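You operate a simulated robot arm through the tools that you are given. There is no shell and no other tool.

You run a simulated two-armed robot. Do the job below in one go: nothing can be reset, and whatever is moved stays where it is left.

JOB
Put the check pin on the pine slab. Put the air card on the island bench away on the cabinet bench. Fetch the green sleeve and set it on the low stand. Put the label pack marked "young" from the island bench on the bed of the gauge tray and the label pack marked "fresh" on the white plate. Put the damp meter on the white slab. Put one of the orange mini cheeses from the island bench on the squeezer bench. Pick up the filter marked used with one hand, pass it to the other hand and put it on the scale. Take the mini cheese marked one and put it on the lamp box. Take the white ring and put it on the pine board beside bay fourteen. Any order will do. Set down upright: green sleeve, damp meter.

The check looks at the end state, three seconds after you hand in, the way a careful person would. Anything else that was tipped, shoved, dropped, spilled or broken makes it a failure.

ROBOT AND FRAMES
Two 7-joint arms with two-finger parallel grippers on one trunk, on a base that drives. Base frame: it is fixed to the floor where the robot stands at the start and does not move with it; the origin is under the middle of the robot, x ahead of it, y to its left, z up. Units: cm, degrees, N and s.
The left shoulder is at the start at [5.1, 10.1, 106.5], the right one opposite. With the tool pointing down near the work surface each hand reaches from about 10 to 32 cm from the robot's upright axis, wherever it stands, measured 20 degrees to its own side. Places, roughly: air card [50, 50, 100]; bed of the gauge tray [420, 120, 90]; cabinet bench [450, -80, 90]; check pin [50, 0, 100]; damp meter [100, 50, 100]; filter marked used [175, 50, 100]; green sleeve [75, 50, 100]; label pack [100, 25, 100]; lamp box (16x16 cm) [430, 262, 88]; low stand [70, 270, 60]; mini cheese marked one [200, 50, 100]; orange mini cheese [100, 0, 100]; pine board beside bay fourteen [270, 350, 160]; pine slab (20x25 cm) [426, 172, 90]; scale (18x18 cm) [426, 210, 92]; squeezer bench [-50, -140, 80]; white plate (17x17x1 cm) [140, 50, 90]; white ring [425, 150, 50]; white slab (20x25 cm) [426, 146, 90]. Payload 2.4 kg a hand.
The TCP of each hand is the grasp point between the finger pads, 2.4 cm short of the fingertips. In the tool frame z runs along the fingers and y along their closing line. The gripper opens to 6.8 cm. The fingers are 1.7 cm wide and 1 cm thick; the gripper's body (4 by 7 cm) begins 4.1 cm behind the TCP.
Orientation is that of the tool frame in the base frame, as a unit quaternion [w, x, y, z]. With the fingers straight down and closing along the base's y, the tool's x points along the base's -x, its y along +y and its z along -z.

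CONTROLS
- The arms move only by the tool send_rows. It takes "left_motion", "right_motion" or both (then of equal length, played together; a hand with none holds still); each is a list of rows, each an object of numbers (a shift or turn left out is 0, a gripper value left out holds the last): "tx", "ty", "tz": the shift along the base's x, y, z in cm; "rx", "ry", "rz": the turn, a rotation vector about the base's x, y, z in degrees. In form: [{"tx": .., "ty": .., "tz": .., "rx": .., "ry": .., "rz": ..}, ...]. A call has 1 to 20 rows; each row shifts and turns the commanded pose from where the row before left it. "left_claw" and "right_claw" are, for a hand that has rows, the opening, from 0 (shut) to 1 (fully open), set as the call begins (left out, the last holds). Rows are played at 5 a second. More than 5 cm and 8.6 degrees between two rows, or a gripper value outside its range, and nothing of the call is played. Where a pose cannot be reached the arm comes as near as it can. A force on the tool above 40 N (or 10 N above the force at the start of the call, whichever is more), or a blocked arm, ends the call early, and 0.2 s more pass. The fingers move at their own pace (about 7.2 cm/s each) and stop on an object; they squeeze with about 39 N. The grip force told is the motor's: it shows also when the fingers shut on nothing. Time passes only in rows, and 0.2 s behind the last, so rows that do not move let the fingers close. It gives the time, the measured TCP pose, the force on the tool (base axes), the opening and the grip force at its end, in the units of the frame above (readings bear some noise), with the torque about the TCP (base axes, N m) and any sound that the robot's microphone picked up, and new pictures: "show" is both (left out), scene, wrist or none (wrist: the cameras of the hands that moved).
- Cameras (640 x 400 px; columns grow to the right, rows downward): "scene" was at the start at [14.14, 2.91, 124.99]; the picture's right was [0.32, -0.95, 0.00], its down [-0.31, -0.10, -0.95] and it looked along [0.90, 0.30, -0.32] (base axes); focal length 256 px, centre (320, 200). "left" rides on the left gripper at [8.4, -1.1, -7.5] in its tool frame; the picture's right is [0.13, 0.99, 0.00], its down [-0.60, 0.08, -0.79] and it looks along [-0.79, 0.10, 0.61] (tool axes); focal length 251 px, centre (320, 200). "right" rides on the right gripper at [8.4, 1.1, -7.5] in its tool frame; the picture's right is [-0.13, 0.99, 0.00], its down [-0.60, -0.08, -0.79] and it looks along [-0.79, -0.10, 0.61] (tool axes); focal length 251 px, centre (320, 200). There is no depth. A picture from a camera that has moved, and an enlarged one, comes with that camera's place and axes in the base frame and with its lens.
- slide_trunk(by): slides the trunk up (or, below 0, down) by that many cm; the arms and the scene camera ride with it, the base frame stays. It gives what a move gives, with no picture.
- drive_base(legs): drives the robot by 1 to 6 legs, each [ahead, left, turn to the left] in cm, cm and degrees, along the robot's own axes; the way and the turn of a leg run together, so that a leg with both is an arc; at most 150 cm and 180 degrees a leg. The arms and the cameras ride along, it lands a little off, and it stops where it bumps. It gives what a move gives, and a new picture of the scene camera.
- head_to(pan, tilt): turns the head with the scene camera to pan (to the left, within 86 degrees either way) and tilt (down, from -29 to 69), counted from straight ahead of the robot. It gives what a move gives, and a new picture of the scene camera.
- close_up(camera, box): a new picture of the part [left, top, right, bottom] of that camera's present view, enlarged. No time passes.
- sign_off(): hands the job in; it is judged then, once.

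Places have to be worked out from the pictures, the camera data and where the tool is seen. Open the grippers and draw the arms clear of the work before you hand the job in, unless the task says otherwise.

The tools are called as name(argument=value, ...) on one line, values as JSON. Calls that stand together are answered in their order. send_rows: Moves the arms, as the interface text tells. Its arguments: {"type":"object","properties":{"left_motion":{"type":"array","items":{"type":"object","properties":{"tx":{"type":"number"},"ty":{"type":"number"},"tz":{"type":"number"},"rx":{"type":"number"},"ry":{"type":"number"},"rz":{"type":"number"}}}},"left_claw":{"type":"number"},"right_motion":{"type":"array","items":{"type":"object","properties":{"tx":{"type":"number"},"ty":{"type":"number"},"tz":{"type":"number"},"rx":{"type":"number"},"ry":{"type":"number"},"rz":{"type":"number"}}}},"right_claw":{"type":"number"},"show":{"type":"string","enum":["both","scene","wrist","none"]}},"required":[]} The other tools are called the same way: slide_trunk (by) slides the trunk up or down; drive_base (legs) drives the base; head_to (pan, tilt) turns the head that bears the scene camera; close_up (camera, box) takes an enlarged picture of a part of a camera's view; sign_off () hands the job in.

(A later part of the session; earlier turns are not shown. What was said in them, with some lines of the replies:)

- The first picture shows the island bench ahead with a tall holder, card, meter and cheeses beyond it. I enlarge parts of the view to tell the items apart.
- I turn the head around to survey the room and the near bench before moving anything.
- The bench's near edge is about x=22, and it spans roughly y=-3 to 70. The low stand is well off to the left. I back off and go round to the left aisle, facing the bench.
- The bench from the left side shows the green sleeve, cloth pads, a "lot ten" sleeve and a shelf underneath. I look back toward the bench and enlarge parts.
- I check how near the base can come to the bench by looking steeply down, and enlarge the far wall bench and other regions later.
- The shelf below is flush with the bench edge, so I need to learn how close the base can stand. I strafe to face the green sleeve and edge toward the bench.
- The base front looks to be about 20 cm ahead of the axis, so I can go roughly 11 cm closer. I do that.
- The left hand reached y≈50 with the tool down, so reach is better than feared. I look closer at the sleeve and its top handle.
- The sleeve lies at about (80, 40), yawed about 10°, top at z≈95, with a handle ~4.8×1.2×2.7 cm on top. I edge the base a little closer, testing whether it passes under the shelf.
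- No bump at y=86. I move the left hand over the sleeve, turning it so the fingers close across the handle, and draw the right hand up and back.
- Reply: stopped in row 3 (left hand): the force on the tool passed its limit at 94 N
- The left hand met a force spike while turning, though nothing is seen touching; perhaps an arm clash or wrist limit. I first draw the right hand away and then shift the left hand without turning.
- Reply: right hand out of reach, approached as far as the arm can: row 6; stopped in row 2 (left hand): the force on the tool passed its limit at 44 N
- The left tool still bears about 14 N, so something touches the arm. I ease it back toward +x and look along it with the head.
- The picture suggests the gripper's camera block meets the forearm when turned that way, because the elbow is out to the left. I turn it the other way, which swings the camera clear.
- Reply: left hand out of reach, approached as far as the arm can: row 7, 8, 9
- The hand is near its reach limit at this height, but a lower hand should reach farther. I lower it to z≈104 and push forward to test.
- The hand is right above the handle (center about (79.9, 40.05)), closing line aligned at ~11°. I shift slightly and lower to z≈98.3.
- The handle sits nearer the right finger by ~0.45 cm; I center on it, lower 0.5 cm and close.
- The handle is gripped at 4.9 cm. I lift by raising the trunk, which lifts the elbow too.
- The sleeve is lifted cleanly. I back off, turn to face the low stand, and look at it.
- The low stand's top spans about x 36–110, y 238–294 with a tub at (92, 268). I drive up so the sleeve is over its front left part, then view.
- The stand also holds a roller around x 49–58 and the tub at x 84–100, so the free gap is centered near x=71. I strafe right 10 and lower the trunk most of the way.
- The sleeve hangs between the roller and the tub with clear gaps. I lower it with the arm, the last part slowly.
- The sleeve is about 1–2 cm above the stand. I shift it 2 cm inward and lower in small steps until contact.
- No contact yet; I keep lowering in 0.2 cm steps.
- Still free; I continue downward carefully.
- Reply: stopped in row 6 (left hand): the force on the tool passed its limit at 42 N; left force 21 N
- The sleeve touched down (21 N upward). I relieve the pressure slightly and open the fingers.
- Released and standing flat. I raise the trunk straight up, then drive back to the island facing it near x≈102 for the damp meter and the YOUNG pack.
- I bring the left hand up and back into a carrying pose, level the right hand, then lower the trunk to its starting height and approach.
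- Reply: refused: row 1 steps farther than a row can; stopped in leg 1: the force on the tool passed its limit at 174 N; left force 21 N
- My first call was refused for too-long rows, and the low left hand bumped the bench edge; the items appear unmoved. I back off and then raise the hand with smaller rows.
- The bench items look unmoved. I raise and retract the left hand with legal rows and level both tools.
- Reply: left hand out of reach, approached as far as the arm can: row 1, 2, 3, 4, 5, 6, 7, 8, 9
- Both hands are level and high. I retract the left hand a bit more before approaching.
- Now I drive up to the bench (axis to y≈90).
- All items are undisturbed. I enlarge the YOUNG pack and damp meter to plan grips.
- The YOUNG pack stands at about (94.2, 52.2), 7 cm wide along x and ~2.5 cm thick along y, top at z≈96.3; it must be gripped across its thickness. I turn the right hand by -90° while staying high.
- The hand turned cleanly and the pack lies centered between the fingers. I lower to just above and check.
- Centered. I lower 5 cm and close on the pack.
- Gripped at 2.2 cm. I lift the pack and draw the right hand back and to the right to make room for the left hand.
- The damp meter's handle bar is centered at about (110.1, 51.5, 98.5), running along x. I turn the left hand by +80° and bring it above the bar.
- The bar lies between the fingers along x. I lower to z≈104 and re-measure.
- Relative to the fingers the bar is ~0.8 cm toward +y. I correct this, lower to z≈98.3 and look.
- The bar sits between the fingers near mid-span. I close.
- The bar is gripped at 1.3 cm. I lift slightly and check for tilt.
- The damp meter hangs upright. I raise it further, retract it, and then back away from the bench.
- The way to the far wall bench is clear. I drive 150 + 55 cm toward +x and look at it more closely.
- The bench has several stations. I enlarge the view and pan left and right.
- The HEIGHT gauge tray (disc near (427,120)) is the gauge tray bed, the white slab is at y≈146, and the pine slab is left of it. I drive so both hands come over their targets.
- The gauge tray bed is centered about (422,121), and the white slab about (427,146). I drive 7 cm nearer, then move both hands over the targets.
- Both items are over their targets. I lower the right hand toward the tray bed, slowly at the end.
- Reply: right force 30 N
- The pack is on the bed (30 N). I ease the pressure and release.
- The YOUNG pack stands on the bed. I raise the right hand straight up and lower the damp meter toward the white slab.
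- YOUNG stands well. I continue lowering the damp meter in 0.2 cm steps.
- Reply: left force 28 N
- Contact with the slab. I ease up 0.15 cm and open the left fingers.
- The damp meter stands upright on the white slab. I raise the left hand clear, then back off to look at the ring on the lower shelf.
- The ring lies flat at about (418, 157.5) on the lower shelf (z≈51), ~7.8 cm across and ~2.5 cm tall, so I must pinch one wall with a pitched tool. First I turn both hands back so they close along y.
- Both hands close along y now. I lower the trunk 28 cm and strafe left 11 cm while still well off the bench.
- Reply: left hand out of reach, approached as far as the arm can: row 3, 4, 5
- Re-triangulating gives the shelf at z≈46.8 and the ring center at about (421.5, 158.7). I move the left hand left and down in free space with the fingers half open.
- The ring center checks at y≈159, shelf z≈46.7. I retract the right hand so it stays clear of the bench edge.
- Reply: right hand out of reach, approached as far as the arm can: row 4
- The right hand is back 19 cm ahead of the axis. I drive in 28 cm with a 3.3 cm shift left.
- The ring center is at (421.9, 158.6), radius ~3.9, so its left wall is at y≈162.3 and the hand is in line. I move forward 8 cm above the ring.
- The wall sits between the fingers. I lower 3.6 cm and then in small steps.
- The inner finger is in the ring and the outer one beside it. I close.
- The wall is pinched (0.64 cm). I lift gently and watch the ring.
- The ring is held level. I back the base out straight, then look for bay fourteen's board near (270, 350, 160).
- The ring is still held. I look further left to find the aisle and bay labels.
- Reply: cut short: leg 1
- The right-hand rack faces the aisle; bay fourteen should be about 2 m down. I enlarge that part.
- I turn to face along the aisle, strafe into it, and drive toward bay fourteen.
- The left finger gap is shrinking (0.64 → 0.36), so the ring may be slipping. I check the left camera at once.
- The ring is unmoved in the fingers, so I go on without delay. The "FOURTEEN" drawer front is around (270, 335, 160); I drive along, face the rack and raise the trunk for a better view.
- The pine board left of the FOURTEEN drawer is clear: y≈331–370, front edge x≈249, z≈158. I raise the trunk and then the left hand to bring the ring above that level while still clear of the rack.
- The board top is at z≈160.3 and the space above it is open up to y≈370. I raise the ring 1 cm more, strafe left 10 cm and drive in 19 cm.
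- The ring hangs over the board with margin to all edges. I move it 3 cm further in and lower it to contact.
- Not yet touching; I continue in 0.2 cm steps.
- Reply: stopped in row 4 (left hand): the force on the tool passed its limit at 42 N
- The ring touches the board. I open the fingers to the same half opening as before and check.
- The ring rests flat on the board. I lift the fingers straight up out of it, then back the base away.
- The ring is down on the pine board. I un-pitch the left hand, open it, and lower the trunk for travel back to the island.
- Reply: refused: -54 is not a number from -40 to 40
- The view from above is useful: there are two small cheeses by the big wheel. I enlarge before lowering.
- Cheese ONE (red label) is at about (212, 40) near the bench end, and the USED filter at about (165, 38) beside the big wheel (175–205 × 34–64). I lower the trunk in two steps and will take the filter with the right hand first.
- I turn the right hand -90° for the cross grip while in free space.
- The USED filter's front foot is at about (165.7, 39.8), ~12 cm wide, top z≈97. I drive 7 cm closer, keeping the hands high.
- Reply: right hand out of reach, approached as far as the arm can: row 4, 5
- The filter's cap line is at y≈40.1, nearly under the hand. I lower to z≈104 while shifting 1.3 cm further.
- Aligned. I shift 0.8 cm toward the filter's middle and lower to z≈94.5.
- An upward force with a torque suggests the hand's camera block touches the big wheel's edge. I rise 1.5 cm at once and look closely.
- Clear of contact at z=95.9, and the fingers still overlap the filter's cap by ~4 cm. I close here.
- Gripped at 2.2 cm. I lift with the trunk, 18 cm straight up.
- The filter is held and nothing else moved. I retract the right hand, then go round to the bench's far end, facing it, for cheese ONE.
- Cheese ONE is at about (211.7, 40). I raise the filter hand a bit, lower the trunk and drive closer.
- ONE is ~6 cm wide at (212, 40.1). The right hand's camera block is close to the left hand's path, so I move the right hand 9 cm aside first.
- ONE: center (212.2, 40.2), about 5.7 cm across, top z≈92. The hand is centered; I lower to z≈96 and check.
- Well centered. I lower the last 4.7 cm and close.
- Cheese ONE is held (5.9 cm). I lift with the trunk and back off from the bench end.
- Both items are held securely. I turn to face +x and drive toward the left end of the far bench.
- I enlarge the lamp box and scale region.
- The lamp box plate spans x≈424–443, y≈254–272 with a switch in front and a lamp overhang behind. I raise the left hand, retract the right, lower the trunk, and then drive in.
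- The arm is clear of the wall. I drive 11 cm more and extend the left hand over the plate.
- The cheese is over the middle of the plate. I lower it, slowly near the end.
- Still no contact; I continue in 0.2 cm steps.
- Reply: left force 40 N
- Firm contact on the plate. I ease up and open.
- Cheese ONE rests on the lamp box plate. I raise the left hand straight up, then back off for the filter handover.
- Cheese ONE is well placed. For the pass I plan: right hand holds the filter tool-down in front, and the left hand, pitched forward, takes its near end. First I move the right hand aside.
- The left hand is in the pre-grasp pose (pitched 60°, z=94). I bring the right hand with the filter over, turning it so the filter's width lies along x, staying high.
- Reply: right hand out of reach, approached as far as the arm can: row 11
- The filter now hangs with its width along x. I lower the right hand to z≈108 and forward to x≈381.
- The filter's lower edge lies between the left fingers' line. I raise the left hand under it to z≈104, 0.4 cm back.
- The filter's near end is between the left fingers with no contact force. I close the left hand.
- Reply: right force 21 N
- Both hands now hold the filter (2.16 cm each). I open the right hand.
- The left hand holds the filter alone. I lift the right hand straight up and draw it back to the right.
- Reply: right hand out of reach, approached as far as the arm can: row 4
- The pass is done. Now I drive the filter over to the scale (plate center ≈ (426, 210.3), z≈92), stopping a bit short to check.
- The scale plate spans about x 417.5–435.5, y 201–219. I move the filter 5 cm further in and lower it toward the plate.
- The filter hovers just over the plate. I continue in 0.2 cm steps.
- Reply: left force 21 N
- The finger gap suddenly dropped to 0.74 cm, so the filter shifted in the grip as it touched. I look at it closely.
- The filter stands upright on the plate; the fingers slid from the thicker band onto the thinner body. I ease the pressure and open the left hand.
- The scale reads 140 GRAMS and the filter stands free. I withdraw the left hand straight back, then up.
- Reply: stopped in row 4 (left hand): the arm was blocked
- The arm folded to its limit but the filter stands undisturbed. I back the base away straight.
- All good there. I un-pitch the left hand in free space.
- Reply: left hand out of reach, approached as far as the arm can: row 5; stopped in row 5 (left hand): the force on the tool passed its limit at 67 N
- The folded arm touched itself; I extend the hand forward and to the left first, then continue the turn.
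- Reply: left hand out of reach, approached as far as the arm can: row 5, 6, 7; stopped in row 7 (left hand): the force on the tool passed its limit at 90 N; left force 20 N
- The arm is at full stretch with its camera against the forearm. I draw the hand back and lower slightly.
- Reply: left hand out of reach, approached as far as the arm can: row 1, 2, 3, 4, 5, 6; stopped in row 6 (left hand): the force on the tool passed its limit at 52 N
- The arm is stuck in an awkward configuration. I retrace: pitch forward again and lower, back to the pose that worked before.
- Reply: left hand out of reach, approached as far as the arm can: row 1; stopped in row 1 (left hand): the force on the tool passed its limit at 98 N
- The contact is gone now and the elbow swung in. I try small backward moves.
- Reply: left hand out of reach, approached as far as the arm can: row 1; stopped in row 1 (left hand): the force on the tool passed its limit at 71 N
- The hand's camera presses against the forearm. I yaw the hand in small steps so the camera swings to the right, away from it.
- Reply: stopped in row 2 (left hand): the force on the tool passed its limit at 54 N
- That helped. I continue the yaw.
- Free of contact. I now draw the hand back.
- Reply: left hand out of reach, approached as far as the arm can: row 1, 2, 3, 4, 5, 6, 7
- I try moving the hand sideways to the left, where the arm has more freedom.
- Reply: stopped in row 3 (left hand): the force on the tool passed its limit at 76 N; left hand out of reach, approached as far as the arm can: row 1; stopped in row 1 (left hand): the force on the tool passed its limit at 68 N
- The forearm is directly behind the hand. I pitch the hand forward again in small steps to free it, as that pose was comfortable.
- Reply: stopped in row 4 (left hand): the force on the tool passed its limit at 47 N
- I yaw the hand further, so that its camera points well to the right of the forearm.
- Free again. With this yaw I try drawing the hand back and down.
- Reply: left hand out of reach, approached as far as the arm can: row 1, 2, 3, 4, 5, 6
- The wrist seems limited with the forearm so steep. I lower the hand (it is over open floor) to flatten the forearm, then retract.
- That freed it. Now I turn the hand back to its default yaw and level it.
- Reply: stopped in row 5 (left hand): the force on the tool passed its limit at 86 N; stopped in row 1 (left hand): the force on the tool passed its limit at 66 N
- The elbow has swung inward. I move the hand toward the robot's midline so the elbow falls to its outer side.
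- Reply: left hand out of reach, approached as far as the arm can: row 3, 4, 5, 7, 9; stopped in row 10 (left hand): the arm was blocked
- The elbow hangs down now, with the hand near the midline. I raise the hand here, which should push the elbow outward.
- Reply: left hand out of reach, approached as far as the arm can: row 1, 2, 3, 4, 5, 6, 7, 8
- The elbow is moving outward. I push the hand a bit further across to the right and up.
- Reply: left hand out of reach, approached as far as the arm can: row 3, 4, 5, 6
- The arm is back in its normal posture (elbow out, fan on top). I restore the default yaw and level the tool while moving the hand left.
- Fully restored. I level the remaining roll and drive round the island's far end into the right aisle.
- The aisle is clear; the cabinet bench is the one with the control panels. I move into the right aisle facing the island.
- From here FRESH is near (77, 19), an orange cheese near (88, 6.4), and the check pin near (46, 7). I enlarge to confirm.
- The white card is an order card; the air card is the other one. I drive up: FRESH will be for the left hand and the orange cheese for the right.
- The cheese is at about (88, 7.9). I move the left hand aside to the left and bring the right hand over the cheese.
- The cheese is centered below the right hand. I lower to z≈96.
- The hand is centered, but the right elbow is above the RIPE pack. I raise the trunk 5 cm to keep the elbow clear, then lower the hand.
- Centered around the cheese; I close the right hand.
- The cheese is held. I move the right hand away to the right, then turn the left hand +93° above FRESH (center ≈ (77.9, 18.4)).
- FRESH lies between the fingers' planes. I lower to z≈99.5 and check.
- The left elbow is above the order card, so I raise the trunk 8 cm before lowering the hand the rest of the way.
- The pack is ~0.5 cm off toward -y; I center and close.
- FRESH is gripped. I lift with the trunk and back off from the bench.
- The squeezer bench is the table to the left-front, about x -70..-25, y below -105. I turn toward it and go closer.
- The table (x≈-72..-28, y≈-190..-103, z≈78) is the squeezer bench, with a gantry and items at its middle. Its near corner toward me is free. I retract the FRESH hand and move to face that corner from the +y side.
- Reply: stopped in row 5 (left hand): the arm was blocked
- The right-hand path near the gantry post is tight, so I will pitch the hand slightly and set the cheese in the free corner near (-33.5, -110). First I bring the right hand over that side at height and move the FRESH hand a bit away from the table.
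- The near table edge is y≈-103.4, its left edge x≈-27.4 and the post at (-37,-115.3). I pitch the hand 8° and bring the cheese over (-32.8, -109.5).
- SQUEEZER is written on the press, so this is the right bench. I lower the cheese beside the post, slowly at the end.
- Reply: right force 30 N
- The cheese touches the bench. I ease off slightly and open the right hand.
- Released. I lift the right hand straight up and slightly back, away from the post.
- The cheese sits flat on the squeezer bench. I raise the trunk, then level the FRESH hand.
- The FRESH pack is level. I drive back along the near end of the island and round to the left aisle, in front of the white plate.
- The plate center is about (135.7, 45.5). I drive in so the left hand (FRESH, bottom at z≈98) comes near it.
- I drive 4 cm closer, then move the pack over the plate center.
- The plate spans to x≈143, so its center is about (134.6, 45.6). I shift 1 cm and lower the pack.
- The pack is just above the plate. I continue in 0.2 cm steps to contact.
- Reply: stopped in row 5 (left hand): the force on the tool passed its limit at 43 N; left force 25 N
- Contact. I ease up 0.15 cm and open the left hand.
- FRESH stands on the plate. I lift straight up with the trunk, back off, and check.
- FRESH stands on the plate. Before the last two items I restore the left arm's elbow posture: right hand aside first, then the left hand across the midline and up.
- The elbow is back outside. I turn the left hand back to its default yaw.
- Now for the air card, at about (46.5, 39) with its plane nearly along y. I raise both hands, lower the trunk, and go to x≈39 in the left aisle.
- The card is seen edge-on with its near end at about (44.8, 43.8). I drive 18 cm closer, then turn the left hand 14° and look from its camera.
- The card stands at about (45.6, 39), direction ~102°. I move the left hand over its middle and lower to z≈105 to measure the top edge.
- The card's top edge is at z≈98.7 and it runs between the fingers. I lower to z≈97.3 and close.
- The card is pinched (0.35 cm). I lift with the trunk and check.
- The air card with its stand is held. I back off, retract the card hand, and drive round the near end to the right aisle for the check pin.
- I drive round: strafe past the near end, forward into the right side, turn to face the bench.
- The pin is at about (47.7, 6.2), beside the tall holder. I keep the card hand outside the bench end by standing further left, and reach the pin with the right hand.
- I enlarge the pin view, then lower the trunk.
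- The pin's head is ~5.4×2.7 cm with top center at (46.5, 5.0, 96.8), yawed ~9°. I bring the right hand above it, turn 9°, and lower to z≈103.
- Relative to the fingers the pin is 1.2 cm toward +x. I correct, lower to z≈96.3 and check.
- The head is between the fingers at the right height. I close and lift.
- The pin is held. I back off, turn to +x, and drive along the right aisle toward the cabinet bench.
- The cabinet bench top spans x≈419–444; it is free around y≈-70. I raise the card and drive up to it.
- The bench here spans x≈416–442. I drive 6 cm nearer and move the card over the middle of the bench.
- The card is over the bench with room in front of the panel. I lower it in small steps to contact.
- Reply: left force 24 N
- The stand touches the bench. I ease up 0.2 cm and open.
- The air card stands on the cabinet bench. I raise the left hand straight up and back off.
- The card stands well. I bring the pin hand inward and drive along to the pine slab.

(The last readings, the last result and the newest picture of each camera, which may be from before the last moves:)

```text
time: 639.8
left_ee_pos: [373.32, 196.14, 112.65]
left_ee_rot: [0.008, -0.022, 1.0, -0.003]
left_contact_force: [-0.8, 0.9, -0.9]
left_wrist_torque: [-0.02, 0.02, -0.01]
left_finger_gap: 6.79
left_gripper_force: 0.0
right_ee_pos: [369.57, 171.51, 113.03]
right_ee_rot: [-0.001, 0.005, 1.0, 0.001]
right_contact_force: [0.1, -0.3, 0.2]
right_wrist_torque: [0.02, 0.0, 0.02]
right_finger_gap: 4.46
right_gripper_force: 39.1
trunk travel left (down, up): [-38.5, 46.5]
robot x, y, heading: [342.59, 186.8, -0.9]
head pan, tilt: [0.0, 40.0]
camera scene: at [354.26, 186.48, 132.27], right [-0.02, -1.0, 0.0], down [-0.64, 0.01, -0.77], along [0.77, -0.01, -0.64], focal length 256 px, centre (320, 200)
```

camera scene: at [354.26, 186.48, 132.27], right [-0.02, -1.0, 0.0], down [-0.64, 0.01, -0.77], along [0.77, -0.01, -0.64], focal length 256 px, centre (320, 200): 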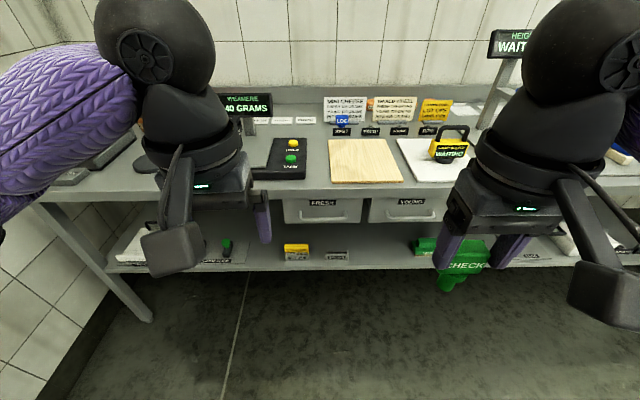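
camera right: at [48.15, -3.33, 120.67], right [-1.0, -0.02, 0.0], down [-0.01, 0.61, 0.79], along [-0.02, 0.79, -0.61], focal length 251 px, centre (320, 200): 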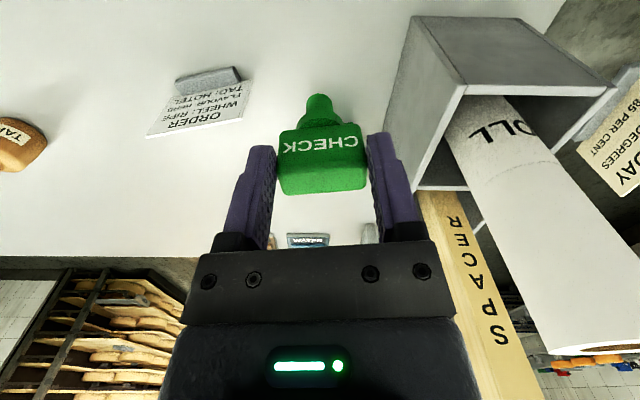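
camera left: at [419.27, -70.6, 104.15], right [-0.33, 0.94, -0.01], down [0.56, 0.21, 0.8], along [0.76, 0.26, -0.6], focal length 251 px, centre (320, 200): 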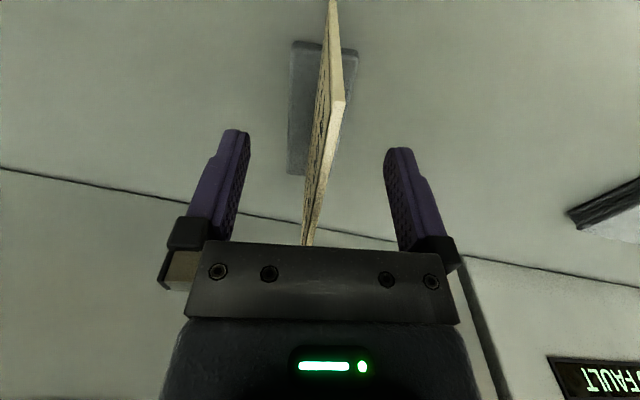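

The pine slab spans x≈414–440, y≈161–183, and the pin hand is in line at y≈171.5. I drive in 45 cm.

drive_base(legs=[[45, 0, 0.9]])

send_rows(right_motion=[{"tx": 2.5, "tz": -1}, {"tx": 2.5, "tz": -1}, {"tx": 2.5, "tz": -1}, {"tx": 2, "tz": -1}, {}], show="both")

```text
time: 642.5
left_ee_pos: [418.15, 196.2, 112.59]
left_ee_rot: [0.008, -0.031, 0.999, -0.003]
left_contact_force: [0.4, -0.6, 0.3]
left_wrist_torque: [0.01, 0.02, -0.01]
left_finger_gap: 6.81
left_gripper_force: 0.0
right_ee_pos: [414.74, 171.48, 113.04]
right_ee_rot: [-0.001, -0.004, 1.0, 0.002]
right_contact_force: [-0.8, 0.4, -0.3]
right_wrist_torque: [0.01, 0.03, -0.03]
right_finger_gap: 4.49
right_gripper_force: 38.7
trunk travel left (down, up): [-38.5, 46.5]
robot x, y, heading: [387.68, 186.17, 0.0]
head pan, tilt: [0.0, 40.0]
camera scene: at [399.29, 186.24, 132.27], right [0.0, -1.0, 0.0], down [-0.64, 0.0, -0.77], along [0.77, 0.0, -0.64], focal length 256 px, centre (320, 200)
```

scene: 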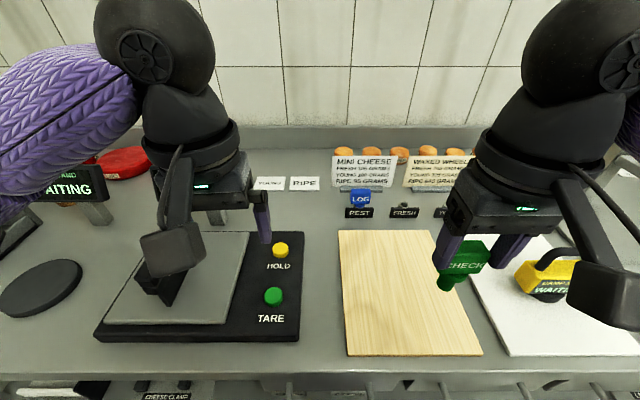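

```text
time: 643.7
left_ee_pos: [418.07, 196.26, 112.65]
left_ee_rot: [0.008, -0.031, 0.999, -0.002]
left_contact_force: [-0.2, -0.1, 0.5]
left_wrist_torque: [0.01, 0.01, -0.01]
left_finger_gap: 6.83
left_gripper_force: 0.0
right_ee_pos: [424.09, 171.85, 109.03]
right_ee_rot: [-0.001, -0.004, 1.0, 0.0]
right_contact_force: [0.1, -0.1, 0.2]
right_wrist_torque: [0.0, 0.02, -0.02]
right_finger_gap: 4.5
right_gripper_force: 38.8
trunk travel left (down, up): [-38.5, 46.5]
robot x, y, heading: [387.21, 186.0, -0.0]
head pan, tilt: [0.0, 40.0]
camera scene: at [399.26, 186.24, 132.27], right [0.0, -1.0, 0.0], down [-0.64, 0.0, -0.77], along [0.77, 0.0, -0.64], focal length 256 px, centre (320, 200)
camera right: at [415.94, 172.84, 116.73], right [0.12, 0.99, 0.0], down [0.61, -0.08, 0.79], along [0.79, -0.1, -0.61], focal length 251 px, centre (320, 200)
```

scene: 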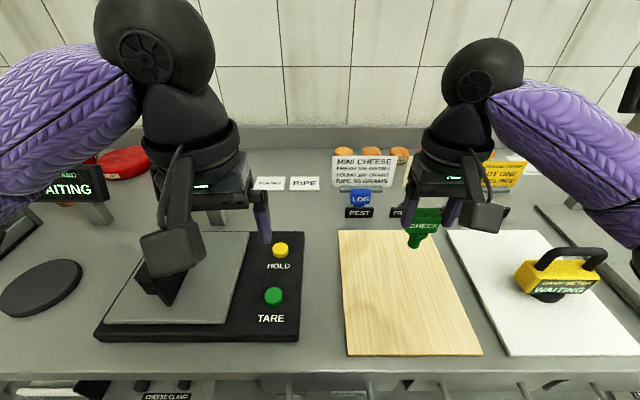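
right: 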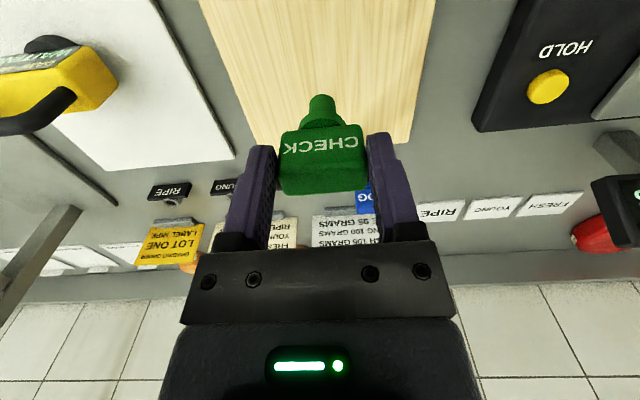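

The pin hangs over the pine slab. To keep the elbow well above the damp meter I raise the trunk 6 cm, then lower the hand.

slide_trunk(by=6)

send_rows(right_motion=[{"tz": -3}, {"tz": -3}, {"tz": -3}, {"tz": -3}, {"tz": -3}, {"tz": -1.2}, {}], show="both")

```text
time: 644.7
left_ee_pos: [418.17, 196.24, 118.6]
left_ee_rot: [0.008, -0.03, 1.0, -0.003]
left_contact_force: [-0.1, 0.2, -0.3]
left_wrist_torque: [-0.01, 0.04, 0.01]
left_finger_gap: 6.8
left_gripper_force: 0.0
right_ee_pos: [424.39, 171.78, 115.1]
right_ee_rot: [-0.002, -0.004, 1.0, 0.001]
right_contact_force: [0.8, -0.1, -0.2]
right_wrist_torque: [0.0, 0.04, -0.01]
right_finger_gap: 4.49
right_gripper_force: 39.4
trunk travel left (down, up): [-44.5, 40.5]
robot x, y, heading: [387.52, 186.62, -0.2]
head pan, tilt: [0.0, 40.0]
```

```text
time: 646.3
left_ee_pos: [418.02, 196.34, 118.73]
left_ee_rot: [0.008, -0.03, 1.0, -0.004]
left_contact_force: [-0.7, 0.2, 0.3]
left_wrist_torque: [-0.01, 0.02, 0.01]
left_finger_gap: 6.8
left_gripper_force: 0.1
right_ee_pos: [424.09, 171.58, 98.85]
right_ee_rot: [0.0, -0.003, 1.0, 0.001]
right_contact_force: [0.1, 0.1, -0.9]
right_wrist_torque: [0.0, 0.03, -0.03]
right_finger_gap: 4.51
right_gripper_force: 38.9
trunk travel left (down, up): [-44.5, 40.5]
robot x, y, heading: [387.09, 186.68, -0.2]
head pan, tilt: [0.0, 40.0]
camera scene: at [398.47, 186.24, 138.31], right [0.0, -1.0, 0.0], down [-0.64, 0.0, -0.77], along [0.77, 0.0, -0.64], focal length 256 px, centre (320, 200)
camera right: at [415.83, 172.72, 106.47], right [0.12, 0.99, 0.0], down [0.61, -0.08, 0.79], along [0.79, -0.1, -0.61], focal length 251 px, centre (320, 200)
```

scene: 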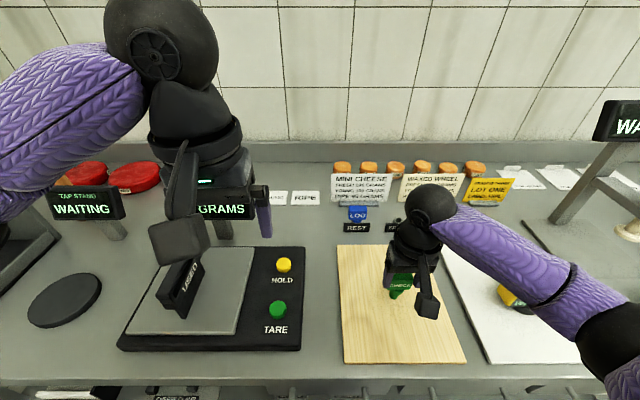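
right: 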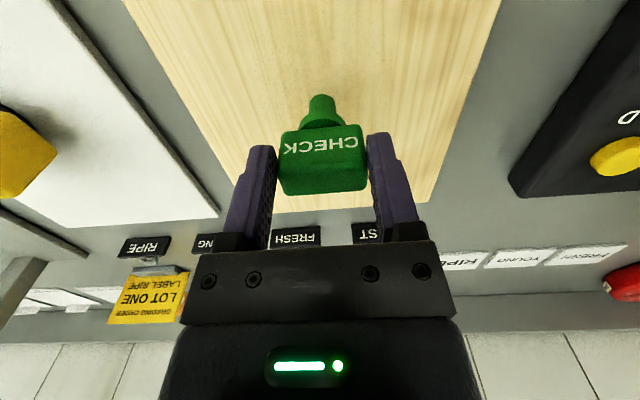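

The pin is about 1–2 cm above the slab. I lower in small steps to contact.

send_rows(right_motion=[{"tz": -0.5}, {"tz": -0.3}, {"tz": -0.2}, {"tz": -0.2}, {"tz": -0.2}, {"tz": -0.2}, {"tz": -0.2}, {"tz": -0.2}], show="none")

```text
time: 648.1
left_ee_pos: [417.88, 196.35, 118.77]
left_ee_rot: [0.009, -0.03, 0.999, -0.004]
left_contact_force: [0.2, 0.3, 0.7]
left_wrist_torque: [-0.01, -0.01, 0.0]
left_finger_gap: 6.81
left_gripper_force: 0.0
right_ee_pos: [424.22, 171.61, 97.04]
right_ee_rot: [0.0, -0.003, 1.0, 0.001]
right_contact_force: [0.3, -1.7, 29.1]
right_wrist_torque: [-0.09, -0.34, -0.01]
right_finger_gap: 4.5
right_gripper_force: 39.1
trunk travel left (down, up): [-44.5, 40.5]
robot x, y, heading: [387.7, 186.43, 0.1]
head pan, tilt: [0.0, 40.0]
```

Contact (29 N). I ease up 0.15 cm, then open.

send_rows(right_motion=[{"tz": 0.15}, {}], show="none")

send_rows(right_motion=[{}, {}, {}, {}], right_claw=1, show="both")

```text
time: 648.7
left_ee_pos: [417.95, 196.25, 118.7]
left_ee_rot: [0.009, -0.03, 1.0, -0.004]
left_contact_force: [-0.4, 0.5, 0.0]
left_wrist_torque: [-0.02, 0.01, -0.02]
left_finger_gap: 6.79
left_gripper_force: 0.0
right_ee_pos: [424.33, 171.56, 97.01]
right_ee_rot: [-0.001, -0.003, 1.0, 0.001]
right_contact_force: [1.8, -0.7, 19.0]
right_wrist_torque: [-0.05, -0.36, -0.03]
right_finger_gap: 4.48
right_gripper_force: 38.8
trunk travel left (down, up): [-44.5, 40.5]
robot x, y, heading: [387.02, 186.52, -0.3]
head pan, tilt: [0.0, 40.0]
```

```text
time: 649.7
left_ee_pos: [418.11, 196.32, 118.72]
left_ee_rot: [0.007, -0.031, 1.0, -0.003]
left_contact_force: [-0.5, 0.7, 0.1]
left_wrist_torque: [0.0, 0.0, 0.0]
left_finger_gap: 6.8
left_gripper_force: 0.1
right_ee_pos: [424.37, 171.62, 97.01]
right_ee_rot: [-0.001, -0.003, 1.0, 0.001]
right_contact_force: [0.3, 0.9, -0.3]
right_wrist_torque: [0.01, 0.01, -0.02]
right_finger_gap: 6.79
right_gripper_force: 0.2
trunk travel left (down, up): [-44.5, 40.5]
robot x, y, heading: [387.68, 186.59, -0.3]
head pan, tilt: [0.0, 40.0]
camera scene: at [398.46, 186.24, 138.31], right [0.0, -1.0, 0.0], down [-0.64, 0.0, -0.77], along [0.77, 0.0, -0.64], focal length 256 px, centre (320, 200)
camera right: at [416.07, 172.73, 104.62], right [0.12, 0.99, 0.0], down [0.61, -0.08, 0.79], along [0.79, -0.1, -0.61], focal length 251 px, centre (320, 200)
```

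scene: 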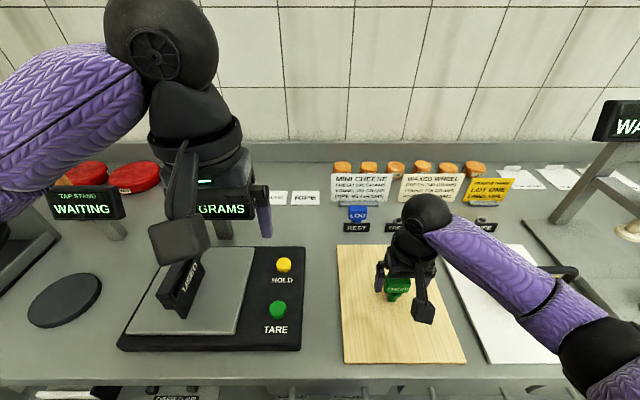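
right: 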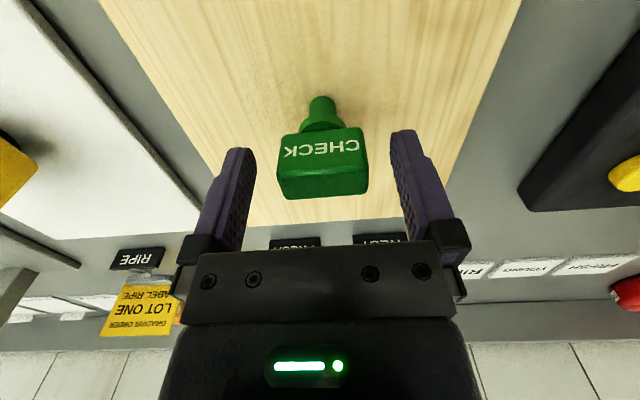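

The pin stands on the pine slab. I raise the right hand straight up and back the robot away, then review the bench.

send_rows(right_motion=[{"tz": 1.5}, {"tz": 3}, {"tz": 4}, {"tz": 4}, {"tz": 4}], show="none")

drive_base(legs=[[-55, 0, 0]])

close_up(camera="scene", box=[220, 60, 540, 260])

```text
time: 650.9
left_ee_pos: [418.15, 196.33, 118.5]
left_ee_rot: [0.008, -0.031, 0.999, -0.003]
left_contact_force: [0.4, -0.5, -0.2]
left_wrist_torque: [-0.05, 0.0, 0.0]
left_finger_gap: 6.81
left_gripper_force: 0.1
right_ee_pos: [424.23, 171.5, 113.35]
right_ee_rot: [-0.001, -0.004, 1.0, 0.001]
right_contact_force: [-0.3, 0.0, -0.9]
right_wrist_torque: [0.0, 0.0, 0.0]
right_finger_gap: 6.78
right_gripper_force: 0.1
trunk travel left (down, up): [-44.5, 40.5]
robot x, y, heading: [387.59, 186.55, 0.2]
head pan, tilt: [0.0, 40.0]
```

```text
time: 654.1
left_ee_pos: [361.71, 196.37, 118.62]
left_ee_rot: [0.009, -0.035, 0.999, -0.003]
left_contact_force: [-0.3, -0.3, -0.3]
left_wrist_torque: [0.01, 0.0, 0.02]
left_finger_gap: 6.81
left_gripper_force: 0.0
right_ee_pos: [368.11, 171.55, 113.37]
right_ee_rot: [0.0, -0.008, 1.0, 0.001]
right_contact_force: [-0.4, 0.2, 0.0]
right_wrist_torque: [0.03, -0.01, 0.01]
right_finger_gap: 6.78
right_gripper_force: 0.0
trunk travel left (down, up): [-44.5, 40.5]
robot x, y, heading: [331.16, 186.02, 0.5]
head pan, tilt: [0.0, 40.0]
camera scene: at [342.22, 186.15, 138.31], right [0.01, -1.0, 0.0], down [-0.64, -0.01, -0.77], along [0.77, 0.01, -0.64], focal length 256 px, centre (320, 200)
```

scene: 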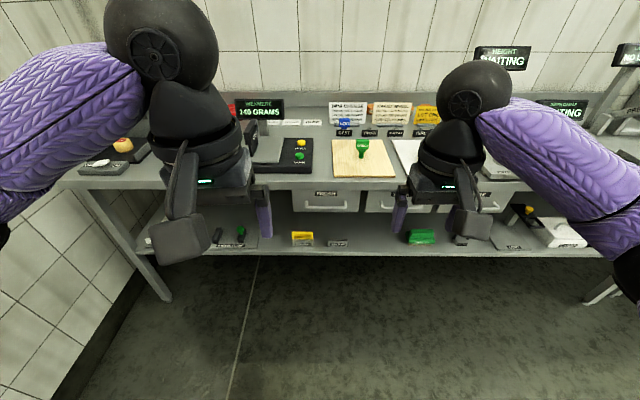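

```text
2.00 times, centred on (380, 160) of scene
camera zoom: at [342.22, 186.15, 138.31], right [0.01, -1.0, 0.0], down [-0.64, -0.01, -0.77], along [0.77, 0.01, -0.64], focal length 511 px, centre (200, 280)
```

zoom: 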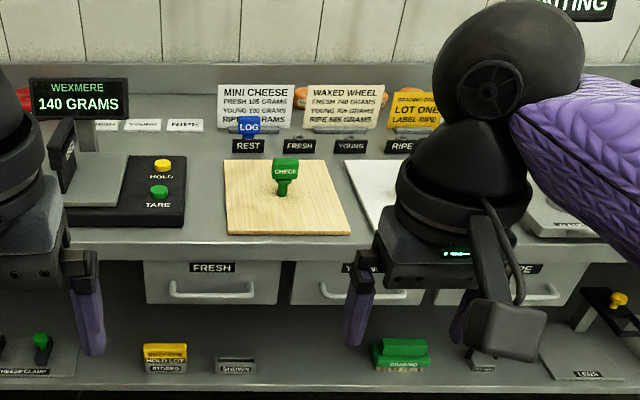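

The pin stands on the slab. I shift to check that the damp meter and YOUNG still stand.

drive_base(legs=[[-10, -50, 0]])

close_up(camera="scene", box=[200, 60, 420, 200])

```text
time: 657.1
left_ee_pos: [352.23, 145.62, 118.7]
left_ee_rot: [0.008, -0.035, 0.999, -0.003]
left_contact_force: [-0.6, -0.3, -0.6]
left_wrist_torque: [0.0, -0.02, 0.0]
left_finger_gap: 6.81
left_gripper_force: 0.1
right_ee_pos: [358.48, 120.79, 113.34]
right_ee_rot: [-0.001, -0.008, 1.0, 0.001]
right_contact_force: [0.6, -0.1, 0.1]
right_wrist_torque: [0.0, 0.01, 0.02]
right_finger_gap: 6.81
right_gripper_force: 0.1
trunk travel left (down, up): [-44.5, 40.5]
robot x, y, heading: [321.74, 135.58, 0.4]
head pan, tilt: [0.0, 40.0]
camera scene: at [332.66, 135.37, 138.31], right [0.01, -1.0, 0.0], down [-0.64, 0.0, -0.77], along [0.77, 0.01, -0.64], focal length 256 px, centre (320, 200)
```

scene: 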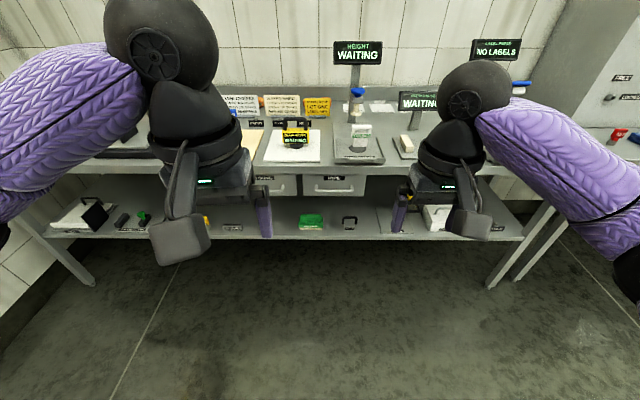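

```text
2.86 times, centred on (310, 130) of scene
camera zoom: at [332.66, 135.37, 138.31], right [0.01, -1.0, 0.0], down [-0.64, 0.0, -0.77], along [0.77, 0.01, -0.64], focal length 730 px, centre (349, 400)
```

zoom: 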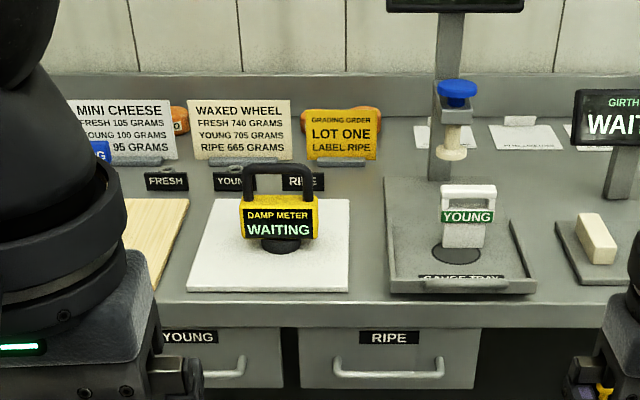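

All items are in place, the grippers are open and the arms are clear of the work. I hand the job in.

sign_off()

```text
The job is handed in.
```

I've handed the job in, with every item set in its place. The result of the check hasn't come back to me.

| Item | Where it is now |
|---|---|
| Check pin | Standing on the pine slab |
| Air card | Standing on the cabinet bench, in its stand |
| Green sleeve | Upright on the low stand, between the roller and the tub |
| Label pack "young" | On the bed of the gauge tray |
| Label pack "fresh" | On the white plate |
| Damp meter | Upright on the white slab |
| Orange mini cheese (labelled "5 weeks") | On the near corner of the squeezer bench, a few cm from the edges |
| Filter marked used | Passed from the right hand to the left in the air, then set on the scale, which read 140 grams |
| Mini cheese marked one | On the lamp box plate |
| White ring | On the pine board next to bay fourteen |

Two things touched that shouldn't have:
- **Island bench:** the left hand bumped its edge once while driving. Nothing on it moved that I could see.
- **Big cheese wheel:** the right hand's camera block pressed on its edge with about 7 N while reaching for the used filter. I backed off, and the wheel looked unmoved.

Just before handing in, I looked again at the far bench and saw the check pin, damp meter, "young" pack and used filter still standing. Both grippers were open and the arms were clear.
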